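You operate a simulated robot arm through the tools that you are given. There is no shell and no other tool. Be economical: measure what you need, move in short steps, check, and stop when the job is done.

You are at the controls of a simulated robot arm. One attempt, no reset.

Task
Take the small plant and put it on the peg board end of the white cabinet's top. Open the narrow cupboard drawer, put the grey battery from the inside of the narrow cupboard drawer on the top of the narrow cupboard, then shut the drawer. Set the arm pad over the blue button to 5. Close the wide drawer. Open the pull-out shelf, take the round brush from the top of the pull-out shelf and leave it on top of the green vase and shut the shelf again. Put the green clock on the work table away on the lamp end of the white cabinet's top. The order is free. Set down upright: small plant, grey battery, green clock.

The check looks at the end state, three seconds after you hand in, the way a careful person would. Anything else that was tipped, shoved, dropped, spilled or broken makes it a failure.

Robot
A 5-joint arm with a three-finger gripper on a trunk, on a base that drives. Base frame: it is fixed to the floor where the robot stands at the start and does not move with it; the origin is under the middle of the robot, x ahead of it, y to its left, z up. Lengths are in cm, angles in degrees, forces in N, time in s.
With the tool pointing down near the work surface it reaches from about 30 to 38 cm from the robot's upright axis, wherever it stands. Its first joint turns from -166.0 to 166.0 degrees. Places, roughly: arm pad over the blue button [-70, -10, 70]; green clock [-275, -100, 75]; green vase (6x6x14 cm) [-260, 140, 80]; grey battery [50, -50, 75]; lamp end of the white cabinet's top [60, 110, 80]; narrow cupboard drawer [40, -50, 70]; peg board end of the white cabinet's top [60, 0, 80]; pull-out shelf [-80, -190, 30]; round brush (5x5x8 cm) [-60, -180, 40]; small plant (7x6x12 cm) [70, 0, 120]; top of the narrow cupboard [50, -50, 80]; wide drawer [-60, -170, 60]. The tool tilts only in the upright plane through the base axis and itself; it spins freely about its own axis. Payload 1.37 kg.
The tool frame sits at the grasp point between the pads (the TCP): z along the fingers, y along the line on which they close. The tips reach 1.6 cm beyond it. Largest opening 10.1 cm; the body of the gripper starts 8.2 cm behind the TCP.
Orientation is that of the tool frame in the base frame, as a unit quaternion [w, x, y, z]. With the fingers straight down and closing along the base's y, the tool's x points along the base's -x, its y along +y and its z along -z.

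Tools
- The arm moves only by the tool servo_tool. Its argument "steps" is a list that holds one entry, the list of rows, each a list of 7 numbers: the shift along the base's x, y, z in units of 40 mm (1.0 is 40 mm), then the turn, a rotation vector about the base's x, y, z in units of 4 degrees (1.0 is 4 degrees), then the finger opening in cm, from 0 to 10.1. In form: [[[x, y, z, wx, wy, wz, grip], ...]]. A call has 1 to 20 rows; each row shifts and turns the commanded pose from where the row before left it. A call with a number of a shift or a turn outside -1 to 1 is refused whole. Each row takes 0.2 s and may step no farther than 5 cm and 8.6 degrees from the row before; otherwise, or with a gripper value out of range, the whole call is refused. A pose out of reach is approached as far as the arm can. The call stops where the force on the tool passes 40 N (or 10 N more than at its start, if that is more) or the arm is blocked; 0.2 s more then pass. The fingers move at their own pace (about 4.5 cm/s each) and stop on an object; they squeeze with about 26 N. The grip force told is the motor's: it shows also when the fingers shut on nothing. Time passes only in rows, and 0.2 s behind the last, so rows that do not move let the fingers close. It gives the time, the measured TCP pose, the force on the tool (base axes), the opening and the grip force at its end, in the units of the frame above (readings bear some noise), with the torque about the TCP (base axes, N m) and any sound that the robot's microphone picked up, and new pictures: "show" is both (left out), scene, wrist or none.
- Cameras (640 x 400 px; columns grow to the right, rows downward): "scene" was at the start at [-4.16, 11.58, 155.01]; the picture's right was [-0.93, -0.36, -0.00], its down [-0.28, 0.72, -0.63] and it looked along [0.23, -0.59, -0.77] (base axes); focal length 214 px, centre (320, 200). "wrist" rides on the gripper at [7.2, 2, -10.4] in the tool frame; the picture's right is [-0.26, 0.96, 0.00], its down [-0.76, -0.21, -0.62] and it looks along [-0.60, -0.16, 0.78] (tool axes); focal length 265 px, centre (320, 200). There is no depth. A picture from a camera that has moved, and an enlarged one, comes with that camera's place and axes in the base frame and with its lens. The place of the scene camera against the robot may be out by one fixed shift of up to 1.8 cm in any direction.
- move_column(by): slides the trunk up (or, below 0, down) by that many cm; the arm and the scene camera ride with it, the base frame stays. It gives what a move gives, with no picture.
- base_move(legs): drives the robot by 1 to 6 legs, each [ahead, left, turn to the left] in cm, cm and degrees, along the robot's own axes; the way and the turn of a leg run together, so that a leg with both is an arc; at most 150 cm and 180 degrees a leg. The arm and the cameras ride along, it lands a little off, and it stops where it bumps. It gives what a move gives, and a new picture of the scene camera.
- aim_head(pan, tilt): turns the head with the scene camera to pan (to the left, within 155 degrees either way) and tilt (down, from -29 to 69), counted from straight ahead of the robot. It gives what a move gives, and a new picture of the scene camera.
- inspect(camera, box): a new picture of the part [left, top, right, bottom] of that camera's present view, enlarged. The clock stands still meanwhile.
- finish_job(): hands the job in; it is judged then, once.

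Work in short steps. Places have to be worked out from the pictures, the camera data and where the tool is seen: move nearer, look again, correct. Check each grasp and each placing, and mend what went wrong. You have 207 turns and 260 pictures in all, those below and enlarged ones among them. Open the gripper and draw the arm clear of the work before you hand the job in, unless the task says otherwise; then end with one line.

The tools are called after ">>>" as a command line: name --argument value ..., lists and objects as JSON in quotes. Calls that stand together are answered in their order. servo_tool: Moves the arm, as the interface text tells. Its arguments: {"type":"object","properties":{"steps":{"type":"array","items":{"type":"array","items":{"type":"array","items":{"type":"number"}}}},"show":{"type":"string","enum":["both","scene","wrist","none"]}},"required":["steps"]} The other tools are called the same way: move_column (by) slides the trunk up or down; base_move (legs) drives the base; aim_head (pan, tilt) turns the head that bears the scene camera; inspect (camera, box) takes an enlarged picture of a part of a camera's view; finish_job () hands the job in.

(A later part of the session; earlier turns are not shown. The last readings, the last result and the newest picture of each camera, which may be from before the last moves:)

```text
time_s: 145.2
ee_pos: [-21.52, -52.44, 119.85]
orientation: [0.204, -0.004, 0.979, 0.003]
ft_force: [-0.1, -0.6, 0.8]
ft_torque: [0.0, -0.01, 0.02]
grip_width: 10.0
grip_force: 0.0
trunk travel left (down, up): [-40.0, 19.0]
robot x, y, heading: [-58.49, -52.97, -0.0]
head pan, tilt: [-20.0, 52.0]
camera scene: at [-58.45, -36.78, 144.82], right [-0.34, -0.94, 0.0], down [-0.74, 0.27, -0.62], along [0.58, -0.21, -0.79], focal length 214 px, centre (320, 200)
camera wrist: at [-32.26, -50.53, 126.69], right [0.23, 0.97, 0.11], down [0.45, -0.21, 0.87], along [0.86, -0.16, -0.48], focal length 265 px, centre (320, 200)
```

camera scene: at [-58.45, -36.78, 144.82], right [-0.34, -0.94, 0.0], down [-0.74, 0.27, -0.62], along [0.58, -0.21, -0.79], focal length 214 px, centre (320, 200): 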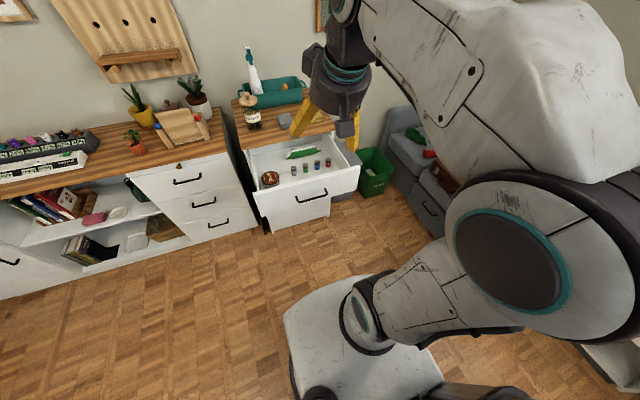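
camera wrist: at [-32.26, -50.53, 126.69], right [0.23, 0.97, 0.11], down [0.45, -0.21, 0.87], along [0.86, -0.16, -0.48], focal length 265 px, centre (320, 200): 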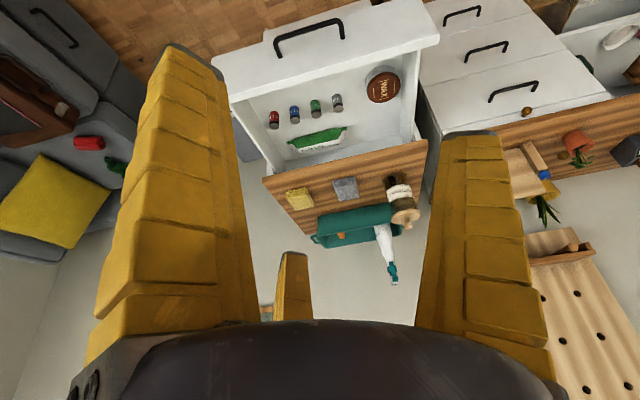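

Four batteries stand in a row; grey is the +y-most, near (21.5, -51.8). Drive 30 cm forward (arm high) and look down with the wrist camera.

>>> base_move --legs '[[30, 0.8, 0]]'

>>> servo_tool --steps '[[[0.4, 0, -0.8, 0, 0, 0, 10], [0.4, 0, -0.8, 0, 0, 0, 7], [0.4, 0, -0.8, 0, 0, 0, 5.5], [0, 0, -0.8, 0, 0, 0, 5.5], [0, 0, -0.8, 0, 0, 0, 5.5]]]' --show "both"

```text
time_s: 147.2
ee_pos: [8.53, -51.97, 119.92]
orientation: [0.204, -0.001, 0.979, 0.002]
ft_force: [-0.1, 0.2, 0.1]
ft_torque: [-0.01, 0.0, -0.03]
grip_width: 10.0
grip_force: 0.2
trunk travel left (down, up): [-40.0, 19.0]
robot x, y, heading: [-28.35, -52.32, -0.1]
head pan, tilt: [-20.0, 52.0]
camera scene: at [-28.27, -35.99, 144.82], right [-0.34, -0.94, 0.0], down [-0.74, 0.27, -0.62], along [0.58, -0.21, -0.79], focal length 214 px, centre (320, 200)
```

scene: 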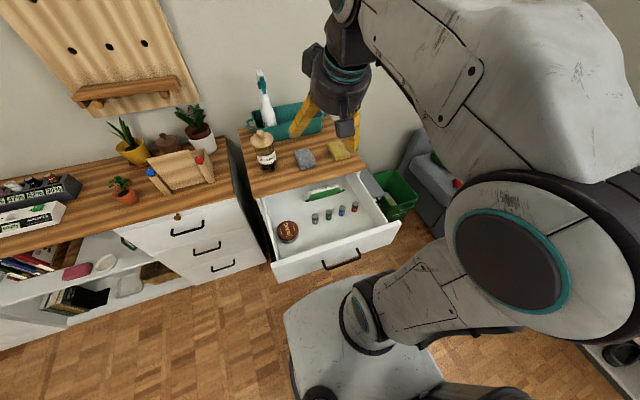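

```text
time_s: 148.4
ee_pos: [13.06, -51.94, 103.97]
orientation: [0.205, 0.0, 0.979, 0.0]
ft_force: [-0.2, 1.5, 0.2]
ft_torque: [-0.02, 0.01, -0.02]
grip_width: 5.84
grip_force: 2.4
trunk travel left (down, up): [-40.0, 19.0]
robot x, y, heading: [-28.85, -52.57, -0.2]
head pan, tilt: [-20.0, 52.0]
camera scene: at [-28.32, -35.99, 144.83], right [-0.34, -0.94, 0.0], down [-0.74, 0.27, -0.62], along [0.58, -0.21, -0.79], focal length 214 px, centre (320, 200)
camera wrist: at [2.39, -49.84, 110.8], right [0.24, 0.96, 0.11], down [0.44, -0.21, 0.87], along [0.86, -0.16, -0.48], focal length 265 px, centre (320, 200)
```

scene: 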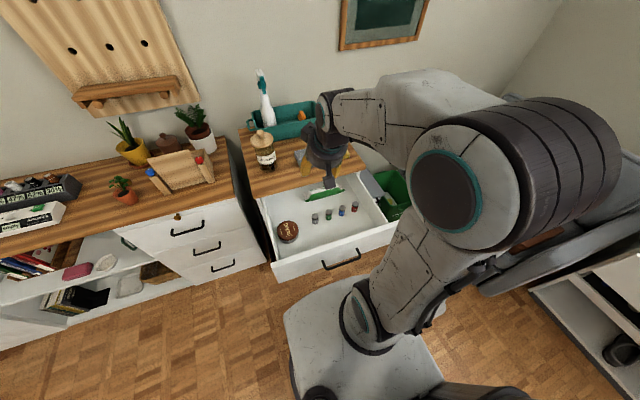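
wrist: 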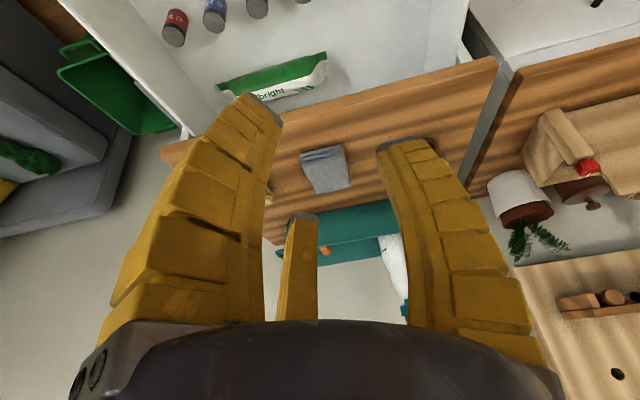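

Grey battery ≈ (21, -51.9). Move to the standoff 12 cm back along the tool axis.

>>> move_column --by -22

>>> servo_tool --steps '[[[0.4, 0, 0, 0, 0, 0, 5.5], [0.35, 0, 0, 0, 0, 0, 5.5]]]' --show "both"

```text
time_s: 150.8
ee_pos: [13.2, -51.87, 81.93]
orientation: [0.205, -0.001, 0.979, 0.001]
ft_force: [-0.5, -0.6, 0.2]
ft_torque: [-0.01, -0.01, -0.02]
grip_width: 5.89
grip_force: 2.9
trunk travel left (down, up): [-18.0, 41.0]
robot x, y, heading: [-28.76, -52.33, -0.1]
head pan, tilt: [-20.0, 52.0]
```

```text
time_s: 151.4
ee_pos: [16.26, -51.77, 82.06]
orientation: [0.205, -0.001, 0.979, 0.001]
ft_force: [-1.1, -0.1, -0.5]
ft_torque: [-0.03, -0.05, 0.0]
grip_width: 5.85
grip_force: 2.3
trunk travel left (down, up): [-18.0, 41.0]
robot x, y, heading: [-28.44, -51.75, 0.1]
head pan, tilt: [-20.0, 52.0]
camera scene: at [-28.33, -35.99, 122.82], right [-0.34, -0.94, 0.0], down [-0.74, 0.27, -0.62], along [0.58, -0.21, -0.79], focal length 214 px, centre (320, 200)
camera wrist: at [5.49, -49.82, 88.84], right [0.24, 0.96, 0.11], down [0.44, -0.21, 0.87], along [0.86, -0.16, -0.48], focal length 265 px, centre (320, 200)
```

scene: 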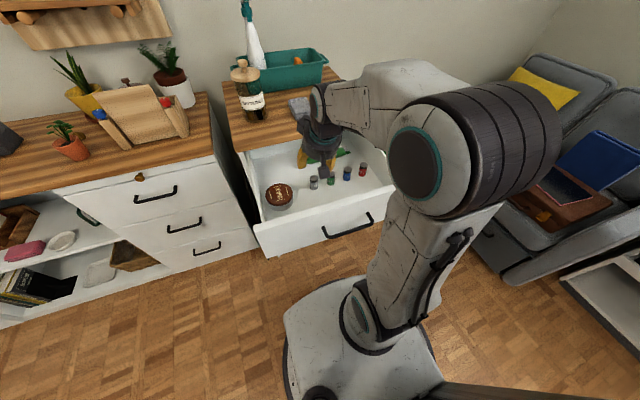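
wrist: 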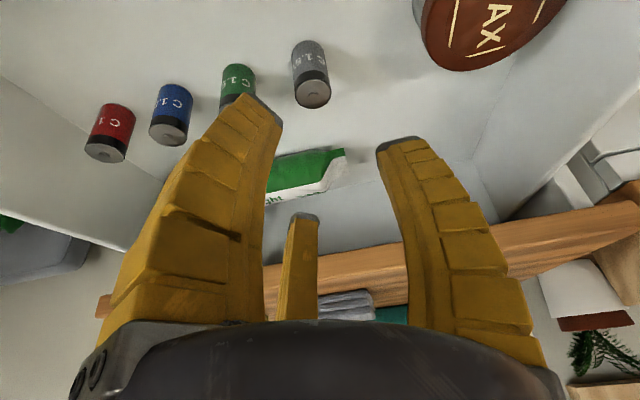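

Labelled "C", so ≈2.6×5 cm; that gives it at ≈(18.7, -51.9), top z≈73. Move halfway and re-measure.

>>> servo_tool --steps '[[[0.1, 0, -0.6, 0, 0, 0, 5.5], [0.1, 0, -0.5, 0, 0, 0, 5.5]]]' --show "wrist"

>>> inspect --camera "scene" --box '[240, 100, 400, 240]'

```text
time_s: 152.0
ee_pos: [16.88, -51.85, 77.48]
orientation: [0.204, -0.001, 0.979, 0.001]
ft_force: [0.0, -0.1, 0.3]
ft_torque: [-0.04, 0.0, 0.02]
grip_width: 5.86
grip_force: 2.2
trunk travel left (down, up): [-18.0, 41.0]
robot x, y, heading: [-28.42, -51.68, -0.0]
head pan, tilt: [-20.0, 52.0]
camera wrist: at [6.14, -49.85, 84.43], right [0.24, 0.96, 0.11], down [0.45, -0.21, 0.87], along [0.86, -0.16, -0.48], focal length 265 px, centre (320, 200)
```

wrist: 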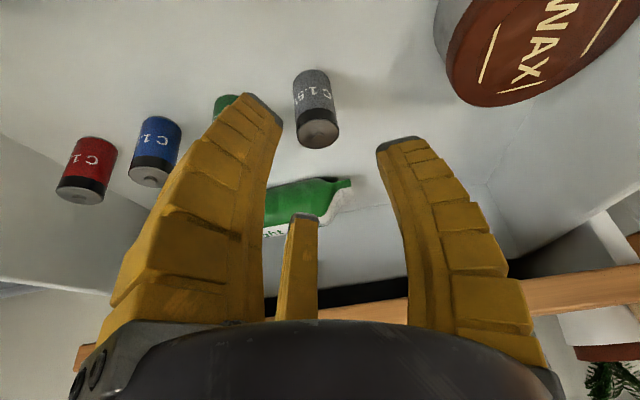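

```text
2.86 times, centred on (320, 170) of scene
camera zoom: at [-28.33, -35.99, 122.82], right [-0.34, -0.94, 0.0], down [-0.74, 0.27, -0.62], along [0.58, -0.21, -0.79], focal length 613 px, centre (320, 286)
```

zoom: 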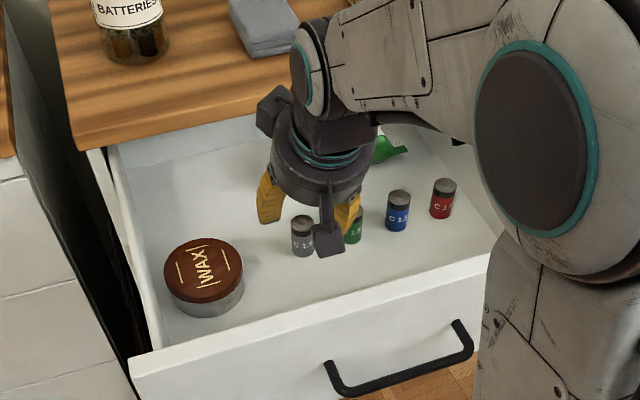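

Battery top ≈ (19.5, -51.9, 71.8). Descend to z 71.5 first and check.

>>> servo_tool --steps '[[[0.25, 0, -0.55, 0, 0, 0, 5.5], [0.25, 0, -0.55, 0, 0, 0, 5.5], [0.1, 0, -0.35, 0, 0, 0, 5.5]]]' --show "wrist"

>>> inspect --camera "scene" --box '[260, 120, 380, 210]'

```text
time_s: 152.8
ee_pos: [19.46, -51.86, 71.72]
orientation: [0.204, -0.002, 0.979, 0.001]
ft_force: [-0.3, -0.7, 0.0]
ft_torque: [-0.01, -0.01, 0.01]
grip_width: 5.89
grip_force: 3.0
trunk travel left (down, up): [-18.0, 41.0]
robot x, y, heading: [-28.68, -51.7, -0.1]
head pan, tilt: [-20.0, 52.0]
camera wrist: at [8.72, -49.8, 78.61], right [0.24, 0.96, 0.11], down [0.45, -0.21, 0.87], along [0.86, -0.16, -0.48], focal length 265 px, centre (320, 200)
```

wrist: 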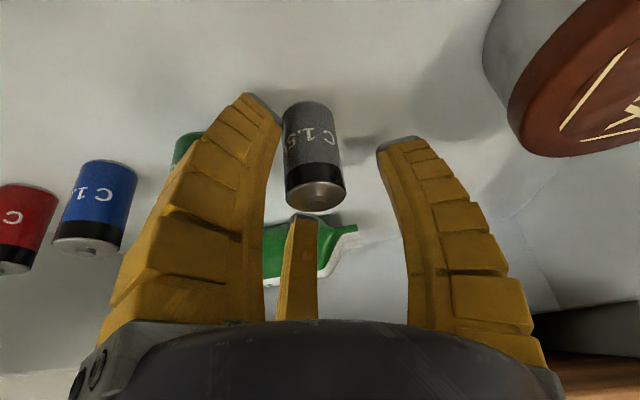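

```text
4.44 times, centred on (320, 165) of scene
camera zoom: at [-28.32, -35.99, 122.82], right [-0.34, -0.94, 0.0], down [-0.74, 0.27, -0.62], along [0.58, -0.21, -0.79], focal length 953 px, centre (320, 356)
```

zoom: 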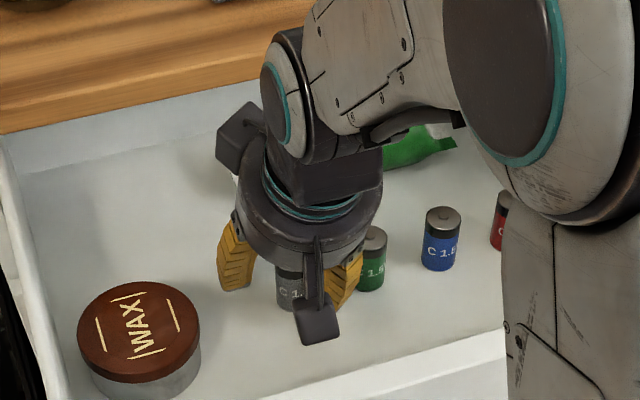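

TCP is right at the battery's top centre. Descend 1.4 cm and close.

>>> servo_tool --steps '[[[0, 0, -0.2, 0, 0, 0, 5.5], [0, 0, -0.15, 0, 0, 0, 5.5], [0, 0, 0, 0, 0, 0, 4], [0, 0, 0, 0, 0, 0, 3], [0, 0, 0, 0, 0, 0, 1.5], [0, 0, 0, 0, 0, 0, 1.5]]]' --show "wrist"

```text
time_s: 154.2
ee_pos: [19.24, -51.84, 70.34]
orientation: [0.204, -0.001, 0.979, 0.002]
ft_force: [-1.7, -10.7, 21.4]
ft_torque: [-0.33, 0.26, 0.14]
grip_width: 2.48
grip_force: 26.1
trunk travel left (down, up): [-18.0, 41.0]
robot x, y, heading: [-28.66, -51.92, -0.3]
head pan, tilt: [-20.0, 52.0]
camera wrist: at [8.5, -49.8, 77.23], right [0.24, 0.96, 0.11], down [0.44, -0.21, 0.87], along [0.86, -0.16, -0.48], focal length 265 px, centre (320, 200)
```

wrist: 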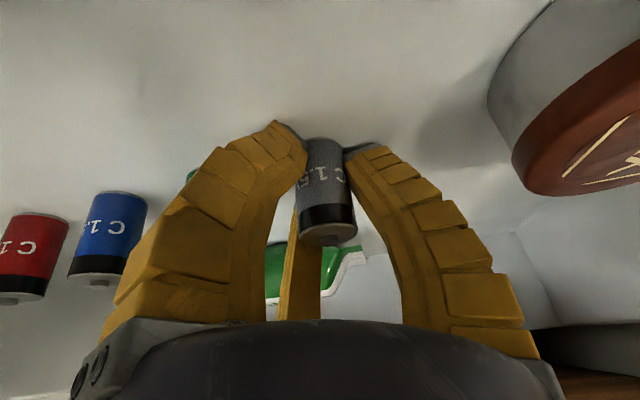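

Gripped (2.5 cm, 26 N). Lift 4 cm and check.

>>> servo_tool --steps '[[[0, 0, 0.3, 0, 0, 0, 1.5], [0, 0, 0.6, 0, 0, 0, 1.5], [-0.2, 0, 0.8, 0, 0, 0, 1.5], [-0.2, 0, 0.8, 0, 0, 0, 1.5]]]' --show "wrist"

>>> inspect --camera "scene" --box '[240, 80, 400, 220]'

```text
time_s: 155.2
ee_pos: [17.62, -51.89, 80.24]
orientation: [0.204, -0.001, 0.979, 0.002]
ft_force: [0.1, 0.1, -0.5]
ft_torque: [-0.01, 0.02, 0.03]
grip_width: 2.33
grip_force: 26.4
trunk travel left (down, up): [-18.0, 41.0]
robot x, y, heading: [-28.12, -52.12, -0.2]
head pan, tilt: [-20.0, 52.0]
camera wrist: at [6.86, -49.82, 87.15], right [0.24, 0.96, 0.11], down [0.45, -0.21, 0.87], along [0.86, -0.16, -0.48], focal length 265 px, centre (320, 200)
```

wrist: 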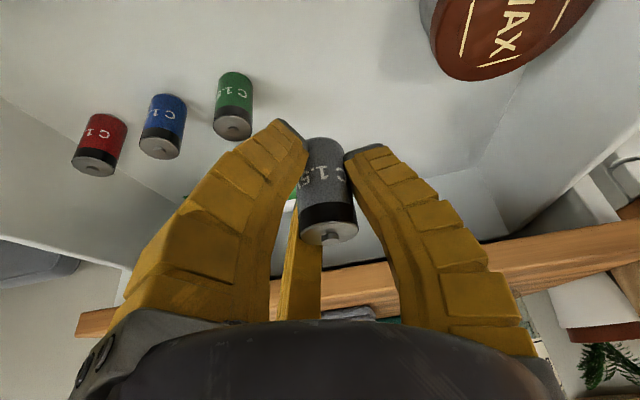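

```text
2.86 times, centred on (320, 150) of scene
camera zoom: at [-28.3, -35.99, 122.82], right [-0.34, -0.94, 0.0], down [-0.74, 0.27, -0.62], along [0.58, -0.21, -0.79], focal length 613 px, centre (320, 343)
```

zoom: 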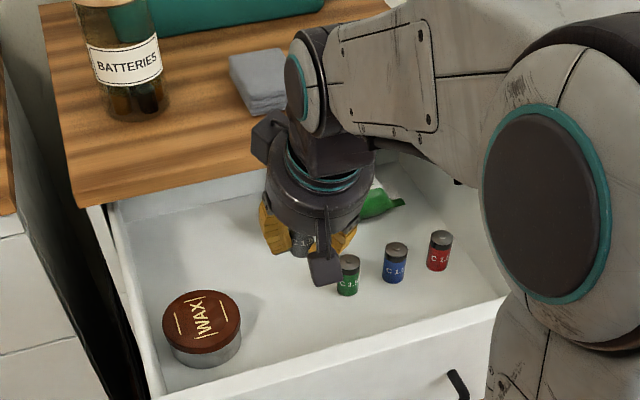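

Battery held upright, others undisturbed. The drawer blocks a straight approach to the top, so I go around: raise, drive left/forward to about (-10,-8), then turn right 34° toward the cupboard's top.

>>> move_column --by 25

>>> base_move --legs '[[0, 44, 0], [18, 0, 0], [0, 0, -34]]'

>>> aim_head --pan -5 --tilt 45

```text
time_s: 157.8
ee_pos: [17.61, -51.81, 105.31]
orientation: [0.205, -0.002, 0.979, 0.001]
ft_force: [0.2, -0.4, -0.7]
ft_torque: [0.01, 0.0, 0.01]
grip_width: 2.2
grip_force: 26.1
trunk travel left (down, up): [-43.0, 16.0]
robot x, y, heading: [-28.67, -52.1, -0.3]
head pan, tilt: [-20.0, 52.0]
```

```text
time_s: 163.2
ee_pos: [28.32, -33.72, 105.34]
orientation: [0.196, 0.281, 0.938, -0.058]
ft_force: [-0.2, -0.4, -0.2]
ft_torque: [0.0, -0.01, -0.02]
grip_width: 2.1
grip_force: 25.6
trunk travel left (down, up): [-43.0, 16.0]
robot x, y, heading: [-10.48, -8.34, -33.8]
head pan, tilt: [-20.0, 52.0]
camera scene: at [-1.89, 4.49, 147.82], right [-0.81, -0.59, 0.0], down [-0.47, 0.63, -0.62], along [0.36, -0.5, -0.79], focal length 214 px, centre (320, 200)
```

scene: 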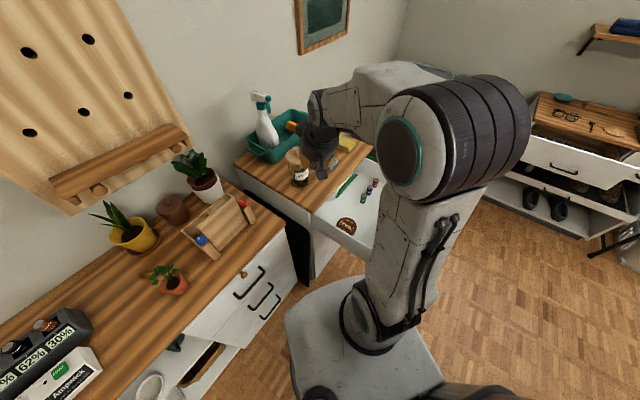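

```text
time_s: 163.9
ee_pos: [28.36, -33.76, 105.31]
orientation: [0.197, 0.281, 0.938, -0.058]
ft_force: [1.4, -0.2, -0.9]
ft_torque: [-0.02, 0.01, 0.01]
grip_width: 2.08
grip_force: 26.1
trunk travel left (down, up): [-43.0, 16.0]
robot x, y, heading: [-10.33, -8.45, -33.9]
head pan, tilt: [-5.0, 45.0]
camera scene: at [0.01, 5.46, 148.78], right [-0.63, -0.78, 0.0], down [-0.55, 0.44, -0.71], along [0.55, -0.44, -0.71], focal length 214 px, centre (320, 200)
```

scene: 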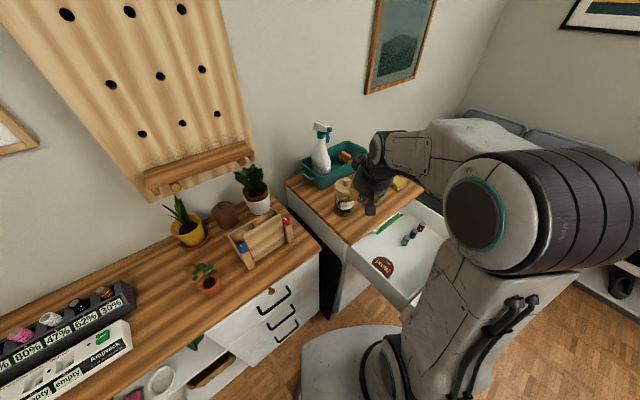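

Check the grasp with the wrist camera.

>>> base_move --legs '[[4, 0, -4.5]]'

>>> servo_tool --steps '[[[0.2, -0.15, -0.3, 0, 0, 0, 1.5], [0.2, -0.15, -0.6, 0, 0, 0, 1.5]]]' --show "both"

```text
time_s: 164.8
ee_pos: [29.56, -39.15, 105.32]
orientation: [0.194, 0.319, 0.925, -0.066]
ft_force: [0.5, -0.6, -1.0]
ft_torque: [0.0, 0.02, -0.02]
grip_width: 2.1
grip_force: 26.5
trunk travel left (down, up): [-43.0, 16.0]
robot x, y, heading: [-6.81, -10.73, -38.3]
head pan, tilt: [-5.0, 45.0]
camera scene: at [4.31, 2.11, 148.78], right [-0.69, -0.73, 0.0], down [-0.52, 0.49, -0.71], along [0.51, -0.48, -0.71], focal length 214 px, centre (320, 200)
```

scene: 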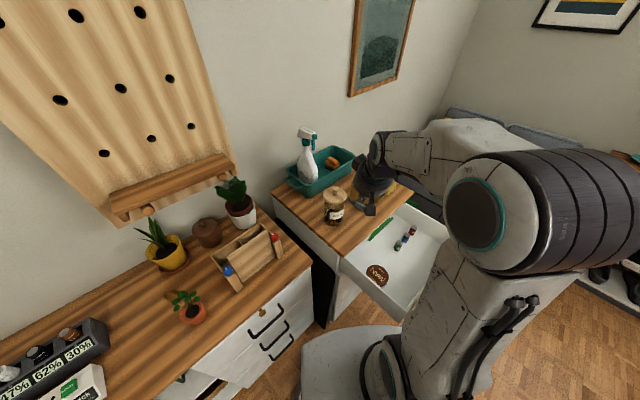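

```text
time_s: 165.4
ee_pos: [31.1, -40.37, 101.59]
orientation: [0.194, 0.318, 0.926, -0.066]
ft_force: [-0.5, -0.3, -1.4]
ft_torque: [0.02, 0.02, -0.02]
grip_width: 2.12
grip_force: 25.9
trunk travel left (down, up): [-43.0, 16.0]
robot x, y, heading: [-6.84, -11.11, -38.2]
head pan, tilt: [-5.0, 45.0]
camera scene: at [4.27, 2.16, 148.78], right [-0.69, -0.73, 0.0], down [-0.52, 0.48, -0.71], along [0.51, -0.48, -0.71], focal length 214 px, centre (320, 200)
camera wrist: at [23.89, -32.11, 108.55], right [0.78, 0.61, 0.11], down [0.22, -0.44, 0.87], along [0.58, -0.66, -0.48], focal length 265 px, centre (320, 200)
```

scene: 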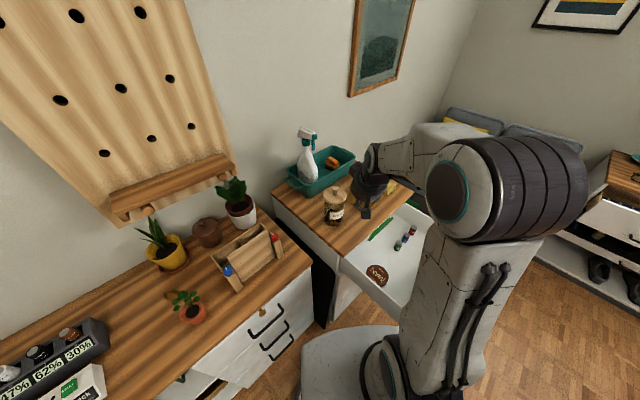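
wrist: 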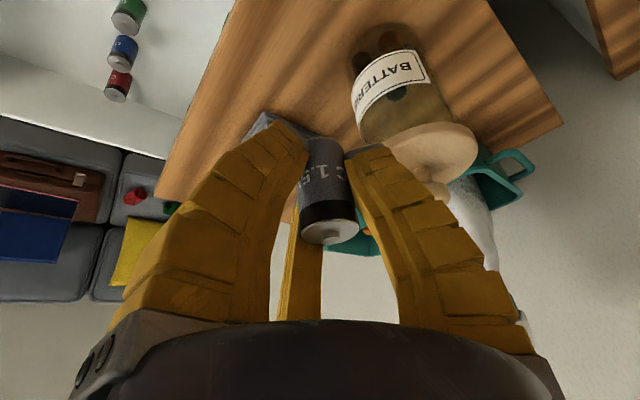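

Jar is at (42.3,-39.4). I'll set the battery at about (33.5,-46.5): shift there, then lower.

>>> servo_tool --steps '[[[0.2, -0.5, 0, 0, 0, -0.27, 1.5], [0.2, -0.5, 0, 0, 0, -0.27, 1.5], [0.2, -0.5, 0, 0, 0, -0.26, 1.5]]]' --show "none"

>>> move_column --by -13

>>> servo_tool --steps '[[[0, 0, 0, 0, 0, 0, 1.5]]]' --show "both"

```text
time_s: 166.2
ee_pos: [33.52, -46.2, 101.79]
orientation: [0.191, 0.344, 0.916, -0.073]
ft_force: [0.3, -0.1, -1.3]
ft_torque: [0.02, -0.01, -0.03]
grip_width: 2.1
grip_force: 26.1
trunk travel left (down, up): [-43.0, 16.0]
robot x, y, heading: [-6.84, -10.8, -38.3]
head pan, tilt: [-5.0, 45.0]
```

```text
time_s: 167.8
ee_pos: [33.49, -46.15, 88.65]
orientation: [0.191, 0.345, 0.916, -0.073]
ft_force: [0.2, -0.2, -0.7]
ft_torque: [0.0, -0.04, 0.03]
grip_width: 2.08
grip_force: 25.9
trunk travel left (down, up): [-30.0, 29.0]
robot x, y, heading: [-6.81, -10.67, -38.2]
head pan, tilt: [-5.0, 45.0]
```

```text
time_s: 168.2
ee_pos: [33.54, -46.16, 88.69]
orientation: [0.191, 0.345, 0.916, -0.073]
ft_force: [-0.1, -0.9, 0.3]
ft_torque: [-0.04, -0.04, 0.01]
grip_width: 2.09
grip_force: 26.4
trunk travel left (down, up): [-30.0, 29.0]
robot x, y, heading: [-6.58, -10.95, -38.6]
head pan, tilt: [-5.0, 45.0]
camera scene: at [4.24, 2.18, 135.78], right [-0.69, -0.73, 0.0], down [-0.51, 0.48, -0.71], along [0.51, -0.48, -0.71], focal length 214 px, centre (320, 200)
camera wrist: at [26.82, -37.54, 95.55], right [0.82, 0.57, 0.1], down [0.2, -0.45, 0.87], along [0.54, -0.69, -0.48], focal length 265 px, centre (320, 200)
```

scene: 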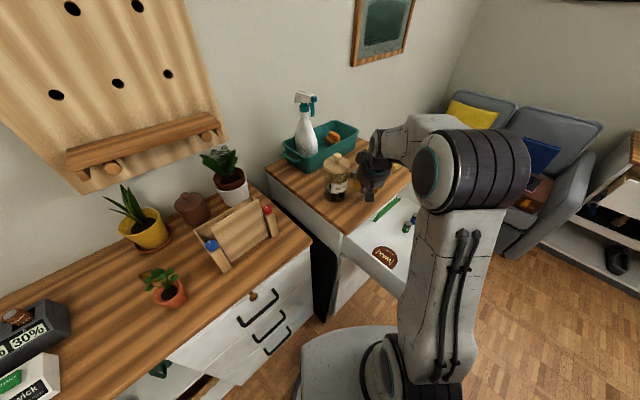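
wrist: 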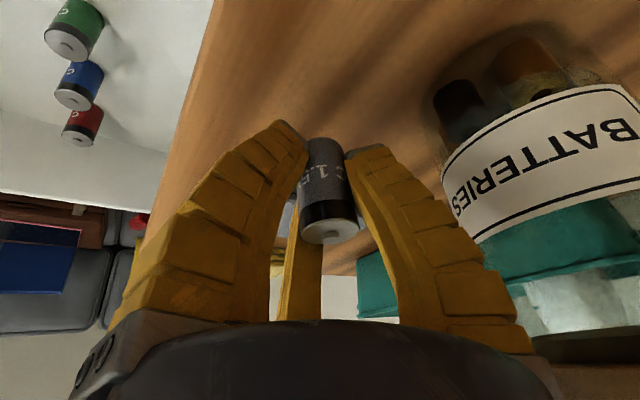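

Clear of the jar. Lower 3.6 cm, then creep.

>>> servo_tool --steps '[[[0, 0, -0.4, 0, 0, 0, 1.5], [0, 0, -0.35, 0, 0, 0, 1.5], [0, 0, -0.1, 0, 0, 0, 1.5], [0, 0, -0.1, 0, 0, 0, 1.5]]]' --show "wrist"

```text
time_s: 169.1
ee_pos: [33.62, -46.31, 86.24]
orientation: [0.202, 0.344, 0.914, -0.077]
ft_force: [-6.2, 6.9, 18.6]
ft_torque: [0.29, 0.45, -0.04]
grip_width: 2.26
grip_force: 26.2
trunk travel left (down, up): [-30.0, 29.0]
robot x, y, heading: [-7.03, -11.16, -38.2]
head pan, tilt: [-5.0, 45.0]
stopped in row 4: the force on the tool passed its limit at 42 N (the readings are from after the stop); the commanded pose is now the measured one
camera wrist: at [26.84, -37.53, 92.74], right [0.82, 0.57, 0.11], down [0.18, -0.43, 0.88], along [0.55, -0.7, -0.46], focal length 265 px, centre (320, 200)
```

wrist: 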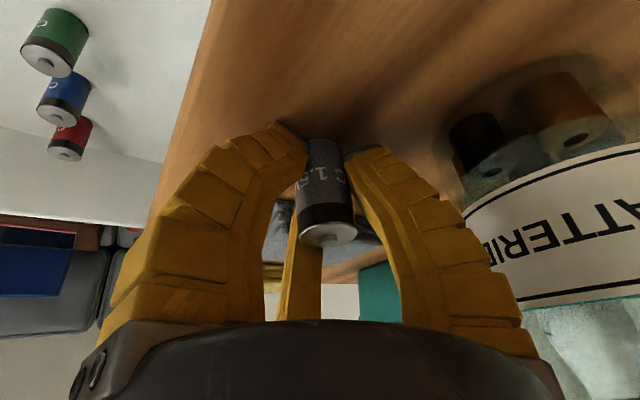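

Contact. Ease up 3 mm, then open to 5.

>>> servo_tool --steps '[[[0, 0, 0.06, 0, 0, 0, 1.5], [0, 0, 0, 0, 0, 0, 3], [0, 0, 0, 0, 0, 0, 5], [0, 0, 0, 0, 0, 0, 5], [0, 0, 0, 0, 0, 0, 5]]]' --show "wrist"

>>> inspect --camera "scene" --box '[300, 120, 460, 240]'

```text
time_s: 170.3
ee_pos: [33.78, -46.41, 86.29]
orientation: [0.2, 0.344, 0.914, -0.077]
ft_force: [6.3, 0.4, 20.3]
ft_torque: [0.2, 0.43, -0.08]
grip_width: 5.15
grip_force: 0.1
trunk travel left (down, up): [-30.0, 29.0]
robot x, y, heading: [-6.68, -11.25, -38.1]
head pan, tilt: [-5.0, 45.0]
camera wrist: at [26.97, -37.63, 92.85], right [0.82, 0.57, 0.11], down [0.19, -0.44, 0.88], along [0.55, -0.7, -0.46], focal length 265 px, centre (320, 200)
```

wrist: 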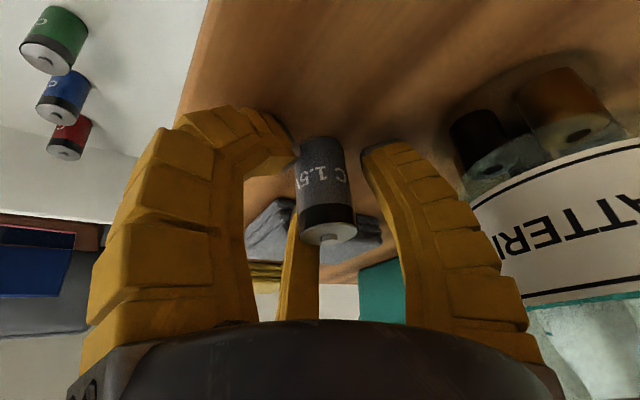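

```text
3.33 times, centred on (380, 180) of scene
camera zoom: at [4.18, 2.3, 135.77], right [-0.69, -0.73, 0.0], down [-0.51, 0.48, -0.71], along [0.52, -0.49, -0.71], focal length 715 px, centre (120, 267)
```

zoom: 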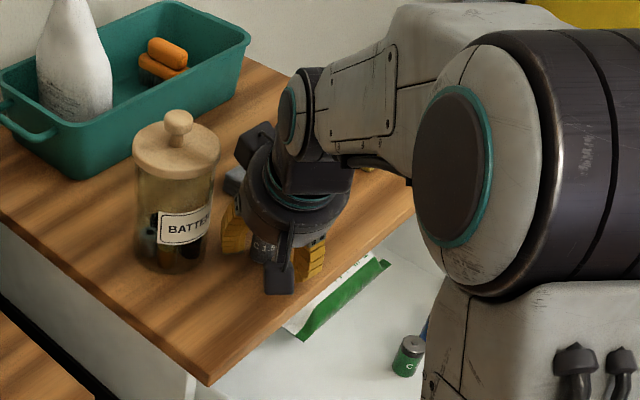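

The near finger's tip was touching the table; the battery seems to stand. Lift slowly along the tool axis.

>>> servo_tool --steps '[[[0, 0, 0.15, 0, 0, 0, 5.5], [0, 0, 0.2, 0, 0, 0, 6], [-0.08, 0.07, 0.3, 0, 0, 0, 6], [-0.1, 0.1, 0.4, 0, 0, 0, 6]]]' --show "wrist"

```text
time_s: 171.3
ee_pos: [33.02, -45.73, 90.38]
orientation: [0.196, 0.344, 0.915, -0.075]
ft_force: [-0.1, -0.8, 0.3]
ft_torque: [0.02, 0.04, 0.01]
grip_width: 6.34
grip_force: 3.0
trunk travel left (down, up): [-30.0, 29.0]
robot x, y, heading: [-6.91, -10.68, -38.4]
head pan, tilt: [-5.0, 45.0]
camera wrist: at [26.21, -37.01, 96.94], right [0.82, 0.57, 0.11], down [0.19, -0.44, 0.88], along [0.54, -0.7, -0.47], focal length 265 px, centre (320, 200)
```

wrist: 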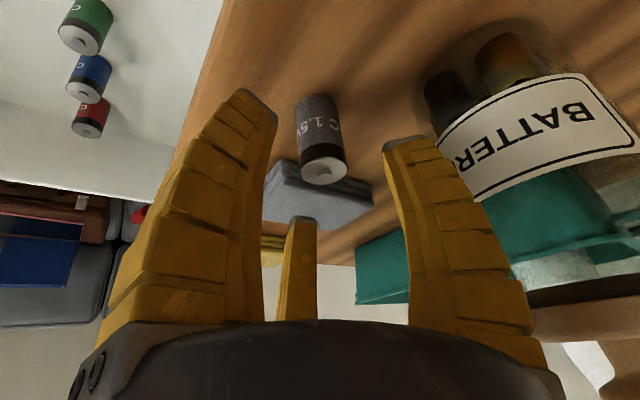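

Battery stands upright on top. Withdraw, raise, and drive round to in front of the drawer.

>>> servo_tool --steps '[[[-0.15, 0.13, 0.5, 0, 0, 0, 6], [-0.2, 0.18, 0.6, 0, 0, 0, 6], [-0.3, 0.25, 0.7, 0, 0, 0, 4], [-0.3, 0.25, 0.7, 0, 0, 0, 2], [-0.3, 0.25, 0.5, 0, 0, 0, 0]]]' --show "wrist"

>>> move_column --by 12

>>> base_move --legs '[[0, 0, 38.3], [-21, 0, 0], [0, -41.5, 0], [-28, 0, 0]]'

```text
time_s: 172.5
ee_pos: [27.95, -41.45, 102.3]
orientation: [0.198, 0.344, 0.915, -0.076]
ft_force: [-0.6, 0.2, -0.6]
ft_torque: [-0.01, 0.01, -0.02]
grip_width: 1.07
grip_force: 4.7
trunk travel left (down, up): [-30.0, 29.0]
robot x, y, heading: [-6.97, -11.24, -38.1]
head pan, tilt: [-5.0, 45.0]
camera wrist: at [21.23, -32.73, 108.95], right [0.82, 0.57, 0.11], down [0.19, -0.44, 0.88], along [0.54, -0.7, -0.47], focal length 265 px, centre (320, 200)
```

wrist: 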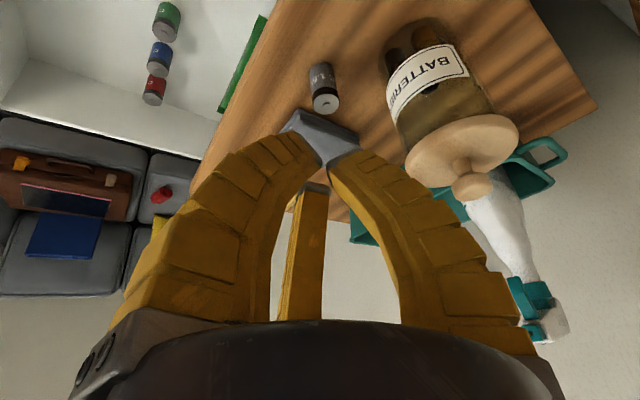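

```text
time_s: 174.0
ee_pos: [27.9, -41.53, 114.22]
orientation: [0.197, 0.344, 0.915, -0.076]
ft_force: [-0.5, -0.8, 0.4]
ft_torque: [0.0, -0.03, -0.02]
grip_width: 0.0
grip_force: 26.0
trunk travel left (down, up): [-42.0, 17.0]
robot x, y, heading: [-6.94, -10.73, -38.5]
head pan, tilt: [-5.0, 45.0]
```

```text
time_s: 181.1
ee_pos: [-9.79, -54.44, 114.22]
orientation: [0.212, 0.031, 0.977, -0.009]
ft_force: [-0.9, -0.9, 0.7]
ft_torque: [-0.01, -0.01, 0.03]
grip_width: 0.0
grip_force: 26.3
trunk travel left (down, up): [-42.0, 17.0]
robot x, y, heading: [-56.65, -51.68, -0.7]
head pan, tilt: [-5.0, 45.0]
camera scene: at [-54.98, -33.66, 147.78], right [-0.1, -1.0, 0.0], down [-0.7, 0.07, -0.71], along [0.7, -0.07, -0.71], focal length 214 px, centre (320, 200)
```

scene: 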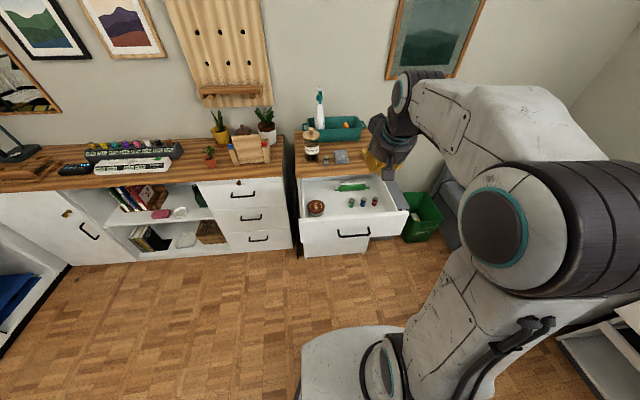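

Align a bit, lower to the handle's height and push the drawer shut by driving forward.

>>> base_move --legs '[[-4, 2.4, 0.7]]'

>>> move_column --by -40

>>> base_move --legs '[[28, 0, 0]]'

>>> inspect --camera "scene" --box '[260, 60, 460, 190]'

```text
time_s: 181.9
ee_pos: [-11.36, -53.35, 114.09]
orientation: [0.211, 0.028, 0.977, -0.008]
ft_force: [0.1, 0.7, -0.9]
ft_torque: [0.0, 0.0, 0.01]
grip_width: 0.0
grip_force: 26.3
trunk travel left (down, up): [-42.0, 17.0]
robot x, y, heading: [-57.87, -50.61, -0.2]
head pan, tilt: [-5.0, 45.0]
stopped in leg 1: the robot was blocked; the commanded pose is now the measured one
camera scene: at [-56.48, -32.76, 147.78], right [-0.09, -1.0, 0.0], down [-0.7, 0.07, -0.71], along [0.7, -0.06, -0.71], focal length 214 px, centre (320, 200)
```

scene: 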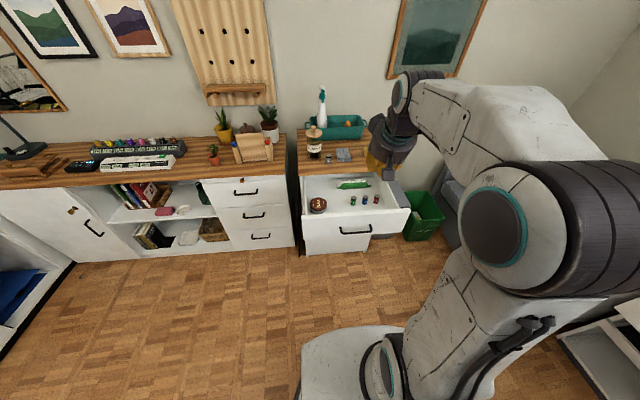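

```text
time_s: 185.8
ee_pos: [-11.28, -53.33, 74.21]
orientation: [0.211, 0.028, 0.977, -0.008]
ft_force: [-0.3, -0.4, 0.3]
ft_torque: [0.0, -0.02, -0.01]
grip_width: 0.0
grip_force: 25.7
trunk travel left (down, up): [-2.0, 57.0]
robot x, y, heading: [-57.79, -51.12, -0.4]
head pan, tilt: [-5.0, 45.0]
```

```text
time_s: 187.8
ee_pos: [16.98, -53.89, 74.15]
orientation: [0.212, 0.031, 0.977, -0.008]
ft_force: [0.0, -0.2, -0.5]
ft_torque: [0.0, -0.02, -0.01]
grip_width: 0.0
grip_force: 26.4
trunk travel left (down, up): [-2.0, 57.0]
robot x, y, heading: [-29.34, -50.92, -0.6]
head pan, tilt: [-5.0, 45.0]
camera scene: at [-28.09, -32.98, 107.78], right [-0.1, -1.0, 0.0], down [-0.7, 0.07, -0.71], along [0.7, -0.07, -0.71], focal length 214 px, centre (320, 200)
```

scene: 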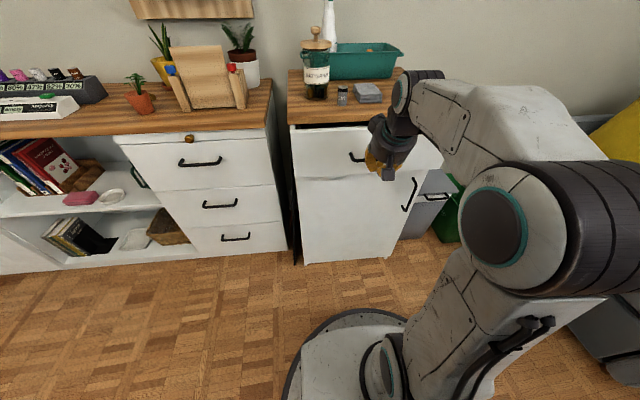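

```text
3.08 times, centred on (360, 125) of scene
camera zoom: at [-28.09, -32.98, 107.78], right [-0.1, -1.0, 0.0], down [-0.7, 0.07, -0.71], along [0.7, -0.07, -0.71], focal length 660 px, centre (197, 431)
```

zoom: 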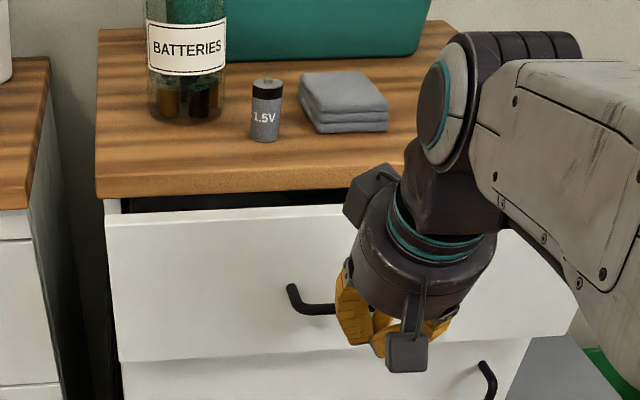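

Nearly closed (a few cm left). Push on gently.

>>> base_move --legs '[[4, 0, 0]]'

>>> inspect --camera "scene" --box '[260, 60, 460, 190]'

```text
time_s: 188.6
ee_pos: [20.99, -54.05, 74.24]
orientation: [0.212, 0.031, 0.977, -0.009]
ft_force: [0.0, -0.5, 0.3]
ft_torque: [-0.01, 0.0, 0.0]
grip_width: 0.02
grip_force: 26.1
trunk travel left (down, up): [-2.0, 57.0]
robot x, y, heading: [-25.4, -50.81, -0.7]
head pan, tilt: [-5.0, 45.0]
camera scene: at [-24.09, -33.03, 107.78], right [-0.1, -1.0, 0.0], down [-0.7, 0.07, -0.71], along [0.7, -0.07, -0.71], focal length 214 px, centre (320, 200)
```

scene: 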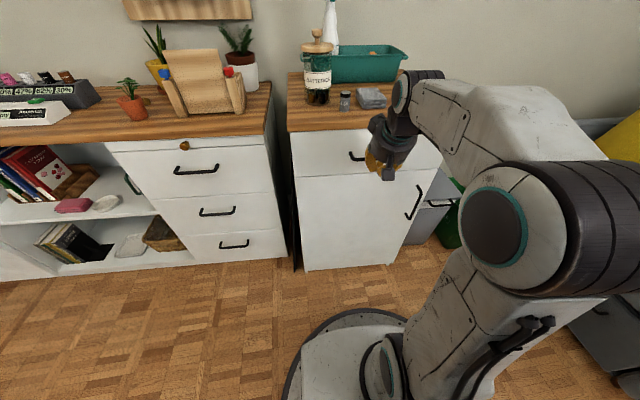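

```text
3.08 times, centred on (360, 125) of scene
camera zoom: at [-24.09, -33.03, 107.78], right [-0.1, -1.0, 0.0], down [-0.7, 0.07, -0.71], along [0.7, -0.07, -0.71], focal length 660 px, centre (197, 431)
```

zoom: 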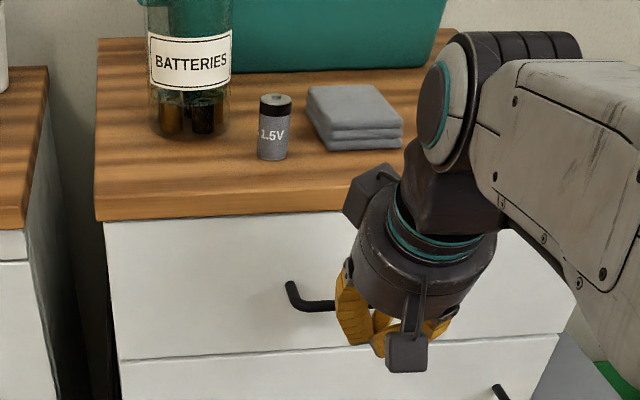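

Looks shut; nudge 1 cm more to feel the stop.

>>> servo_tool --steps '[[[0.1, 0, 0, 0, 0, 0, 0], [0.1, 0, 0, 0, 0, 0, 0], [0.1, 0, 0, 0, 0, 0, 0]]]' --show "none"

>>> inspect --camera "scene" --box '[260, 60, 460, 190]'

```text
time_s: 189.4
ee_pos: [21.86, -54.02, 74.26]
orientation: [0.208, 0.031, 0.978, -0.008]
ft_force: [-24.4, 1.7, 1.0]
ft_torque: [0.02, -0.03, -0.13]
grip_width: 0.02
grip_force: 26.0
trunk travel left (down, up): [-2.0, 57.0]
robot x, y, heading: [-25.46, -51.03, -0.9]
head pan, tilt: [-5.0, 45.0]
```

```text
3.08 times, centred on (360, 125) of scene
camera zoom: at [-24.32, -33.02, 107.78], right [-0.1, -1.0, 0.0], down [-0.7, 0.07, -0.71], along [0.71, -0.07, -0.71], focal length 660 px, centre (197, 431)
```

zoom: 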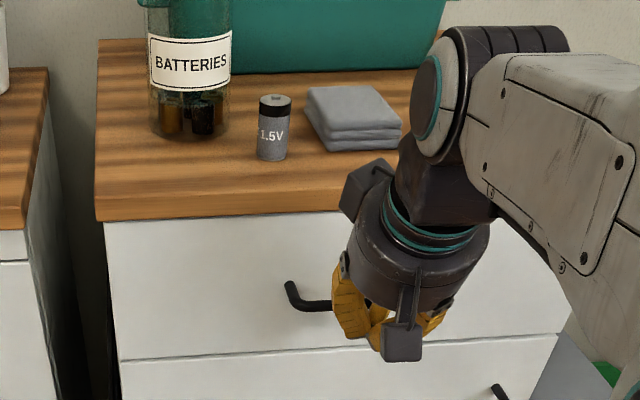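

Drawer is shut firmly. Back off, raise, and look at the chair behind.

>>> base_move --legs '[[-8, 0, 0]]'

>>> move_column --by 40

>>> aim_head --pan 150 --tilt 45

>>> inspect --camera "scene" --box '[80, 120, 400, 330]'

```text
time_s: 190.5
ee_pos: [14.21, -53.77, 74.11]
orientation: [0.212, 0.031, 0.977, -0.008]
ft_force: [0.6, -0.2, -0.2]
ft_torque: [0.01, 0.0, -0.01]
grip_width: 0.0
grip_force: 25.6
trunk travel left (down, up): [-2.0, 57.0]
robot x, y, heading: [-33.38, -50.7, -0.5]
head pan, tilt: [-5.0, 45.0]
camera scene: at [-32.02, -32.94, 107.78], right [-0.1, -1.0, 0.0], down [-0.7, 0.07, -0.71], along [0.7, -0.07, -0.71], focal length 214 px, centre (320, 200)
```

scene: 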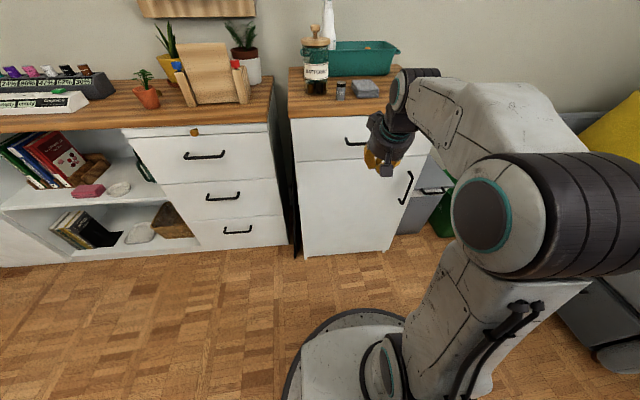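

```text
time_s: 194.3
ee_pos: [14.31, -53.66, 114.28]
orientation: [0.211, 0.03, 0.977, -0.008]
ft_force: [0.5, -0.5, -0.6]
ft_torque: [-0.03, 0.02, 0.0]
grip_width: 0.0
grip_force: 25.9
trunk travel left (down, up): [-42.0, 17.0]
robot x, y, heading: [-33.37, -50.77, -0.2]
head pan, tilt: [-5.0, 45.0]
```

```text
time_s: 196.7
ee_pos: [14.33, -53.72, 114.29]
orientation: [0.212, 0.031, 0.977, -0.009]
ft_force: [-0.4, -0.4, 0.2]
ft_torque: [0.01, 0.02, 0.04]
grip_width: 0.0
grip_force: 26.1
trunk travel left (down, up): [-42.0, 17.0]
robot x, y, heading: [-33.16, -51.21, -0.5]
head pan, tilt: [150.0, 45.0]
camera scene: at [-47.13, -28.02, 147.78], right [0.51, 0.86, 0.0], down [0.61, -0.36, -0.71], along [-0.61, 0.36, -0.71], focal length 214 px, centre (320, 200)
```

scene: 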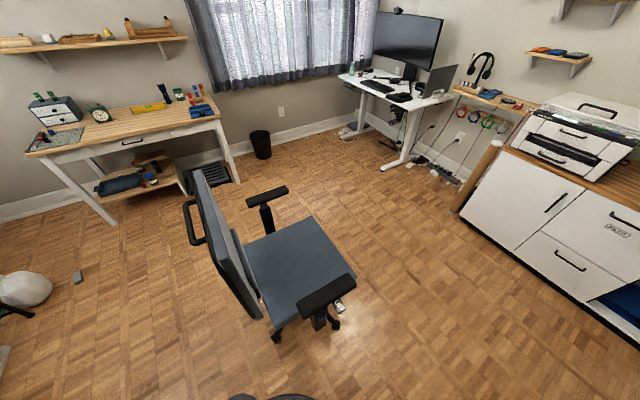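

```text
1.90 times, centred on (240, 225) of scene
camera zoom: at [-47.13, -28.02, 147.78], right [0.51, 0.86, 0.0], down [0.61, -0.36, -0.71], along [-0.61, 0.36, -0.71], focal length 408 px, centre (472, 152)
```

zoom: 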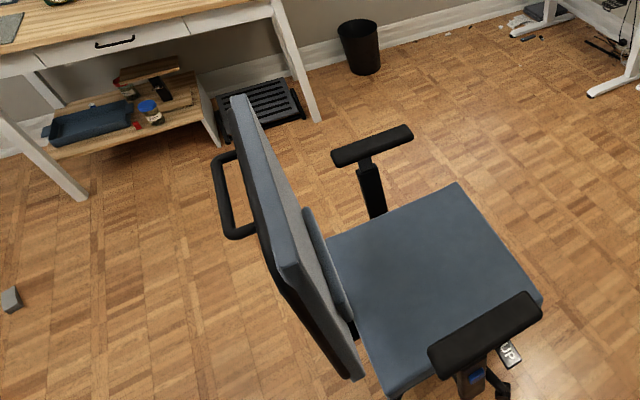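

The blue button is on the near armrest's post. I'll drive to (-22,-10), turn to face the chair, and inspect the post from up close.

>>> base_move --legs '[[11, 0, 0], [0, 41, 0], [0, 0, 180]]'

>>> move_column --by -35

>>> aim_head --pan -15 --tilt 40

>>> inspect --camera "scene" --box '[200, 120, 400, 250]'

```text
time_s: 207.4
ee_pos: [-69.72, -8.05, 114.23]
orientation: [-0.006, 0.977, -0.022, -0.212]
ft_force: [0.1, 0.4, 0.2]
ft_torque: [0.01, -0.03, 0.03]
grip_width: 0.0
grip_force: 25.8
trunk travel left (down, up): [-42.0, 17.0]
robot x, y, heading: [-22.21, -9.82, -179.5]
head pan, tilt: [150.0, 45.0]
camera scene: at [-9.79, -30.39, 147.78], right [-0.49, -0.87, 0.0], down [-0.62, 0.35, -0.71], along [0.62, -0.35, -0.71], focal length 214 px, centre (320, 200)
```

scene: 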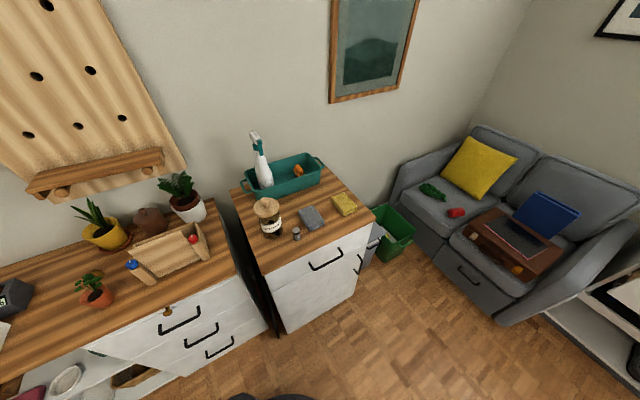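

```text
time_s: 210.8
ee_pos: [-69.75, -7.95, 79.3]
orientation: [-0.007, 0.977, -0.022, -0.212]
ft_force: [0.7, 0.4, 0.7]
ft_torque: [0.0, -0.03, -0.02]
grip_width: 0.01
grip_force: 26.3
trunk travel left (down, up): [-7.0, 52.0]
robot x, y, heading: [-22.17, -10.35, -179.3]
head pan, tilt: [150.0, 45.0]
```

```text
time_s: 213.4
ee_pos: [-69.82, -7.91, 79.27]
orientation: [-0.007, 0.977, -0.022, -0.212]
ft_force: [-0.8, 0.6, 0.1]
ft_torque: [0.03, 0.02, 0.03]
grip_width: 0.0
grip_force: 26.0
trunk travel left (down, up): [-7.0, 52.0]
robot x, y, heading: [-21.85, -10.59, -179.5]
head pan, tilt: [-15.0, 40.0]
camera scene: at [-25.1, -24.25, 113.51], right [0.25, 0.97, 0.0], down [0.62, -0.16, -0.77], along [-0.74, 0.19, -0.64], focal length 214 px, centre (320, 200)
```

scene: 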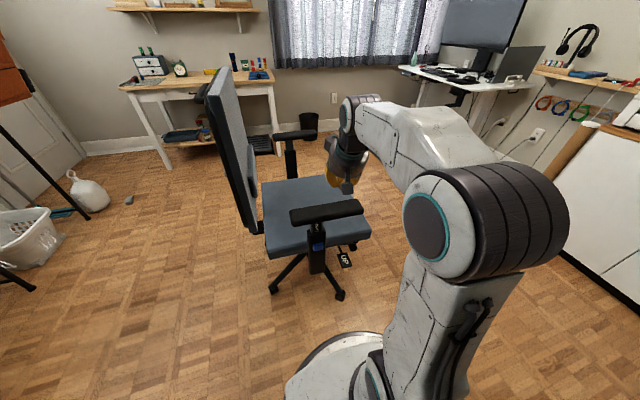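

```text
3.08 times, centred on (300, 185) of scene
camera zoom: at [-25.1, -24.25, 113.51], right [0.25, 0.97, 0.0], down [0.62, -0.16, -0.77], along [-0.74, 0.19, -0.64], focal length 660 px, centre (382, 246)
```

zoom: 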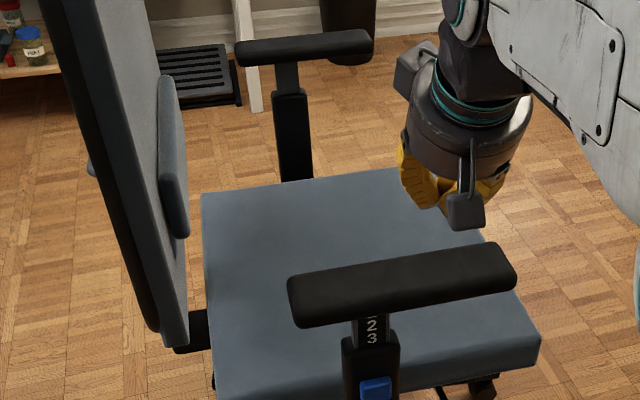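

>>> inspect --camera "scene" --box '[280, 190, 370, 290]'

```text
4.00 times, centred on (325, 240) of scene
camera zoom: at [-25.1, -24.25, 113.51], right [0.25, 0.97, 0.0], down [0.62, -0.16, -0.77], along [-0.74, 0.19, -0.64], focal length 858 px, centre (300, 40)
```

zoom: 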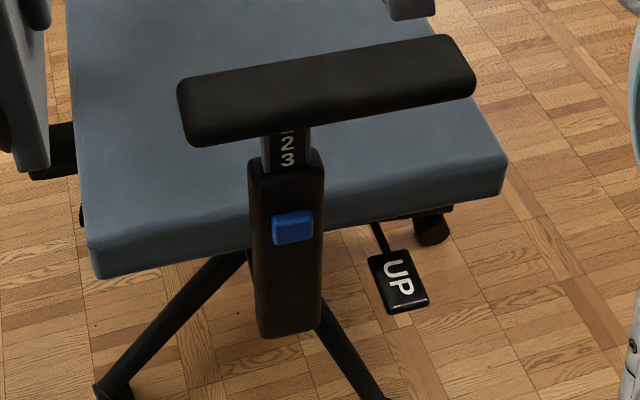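

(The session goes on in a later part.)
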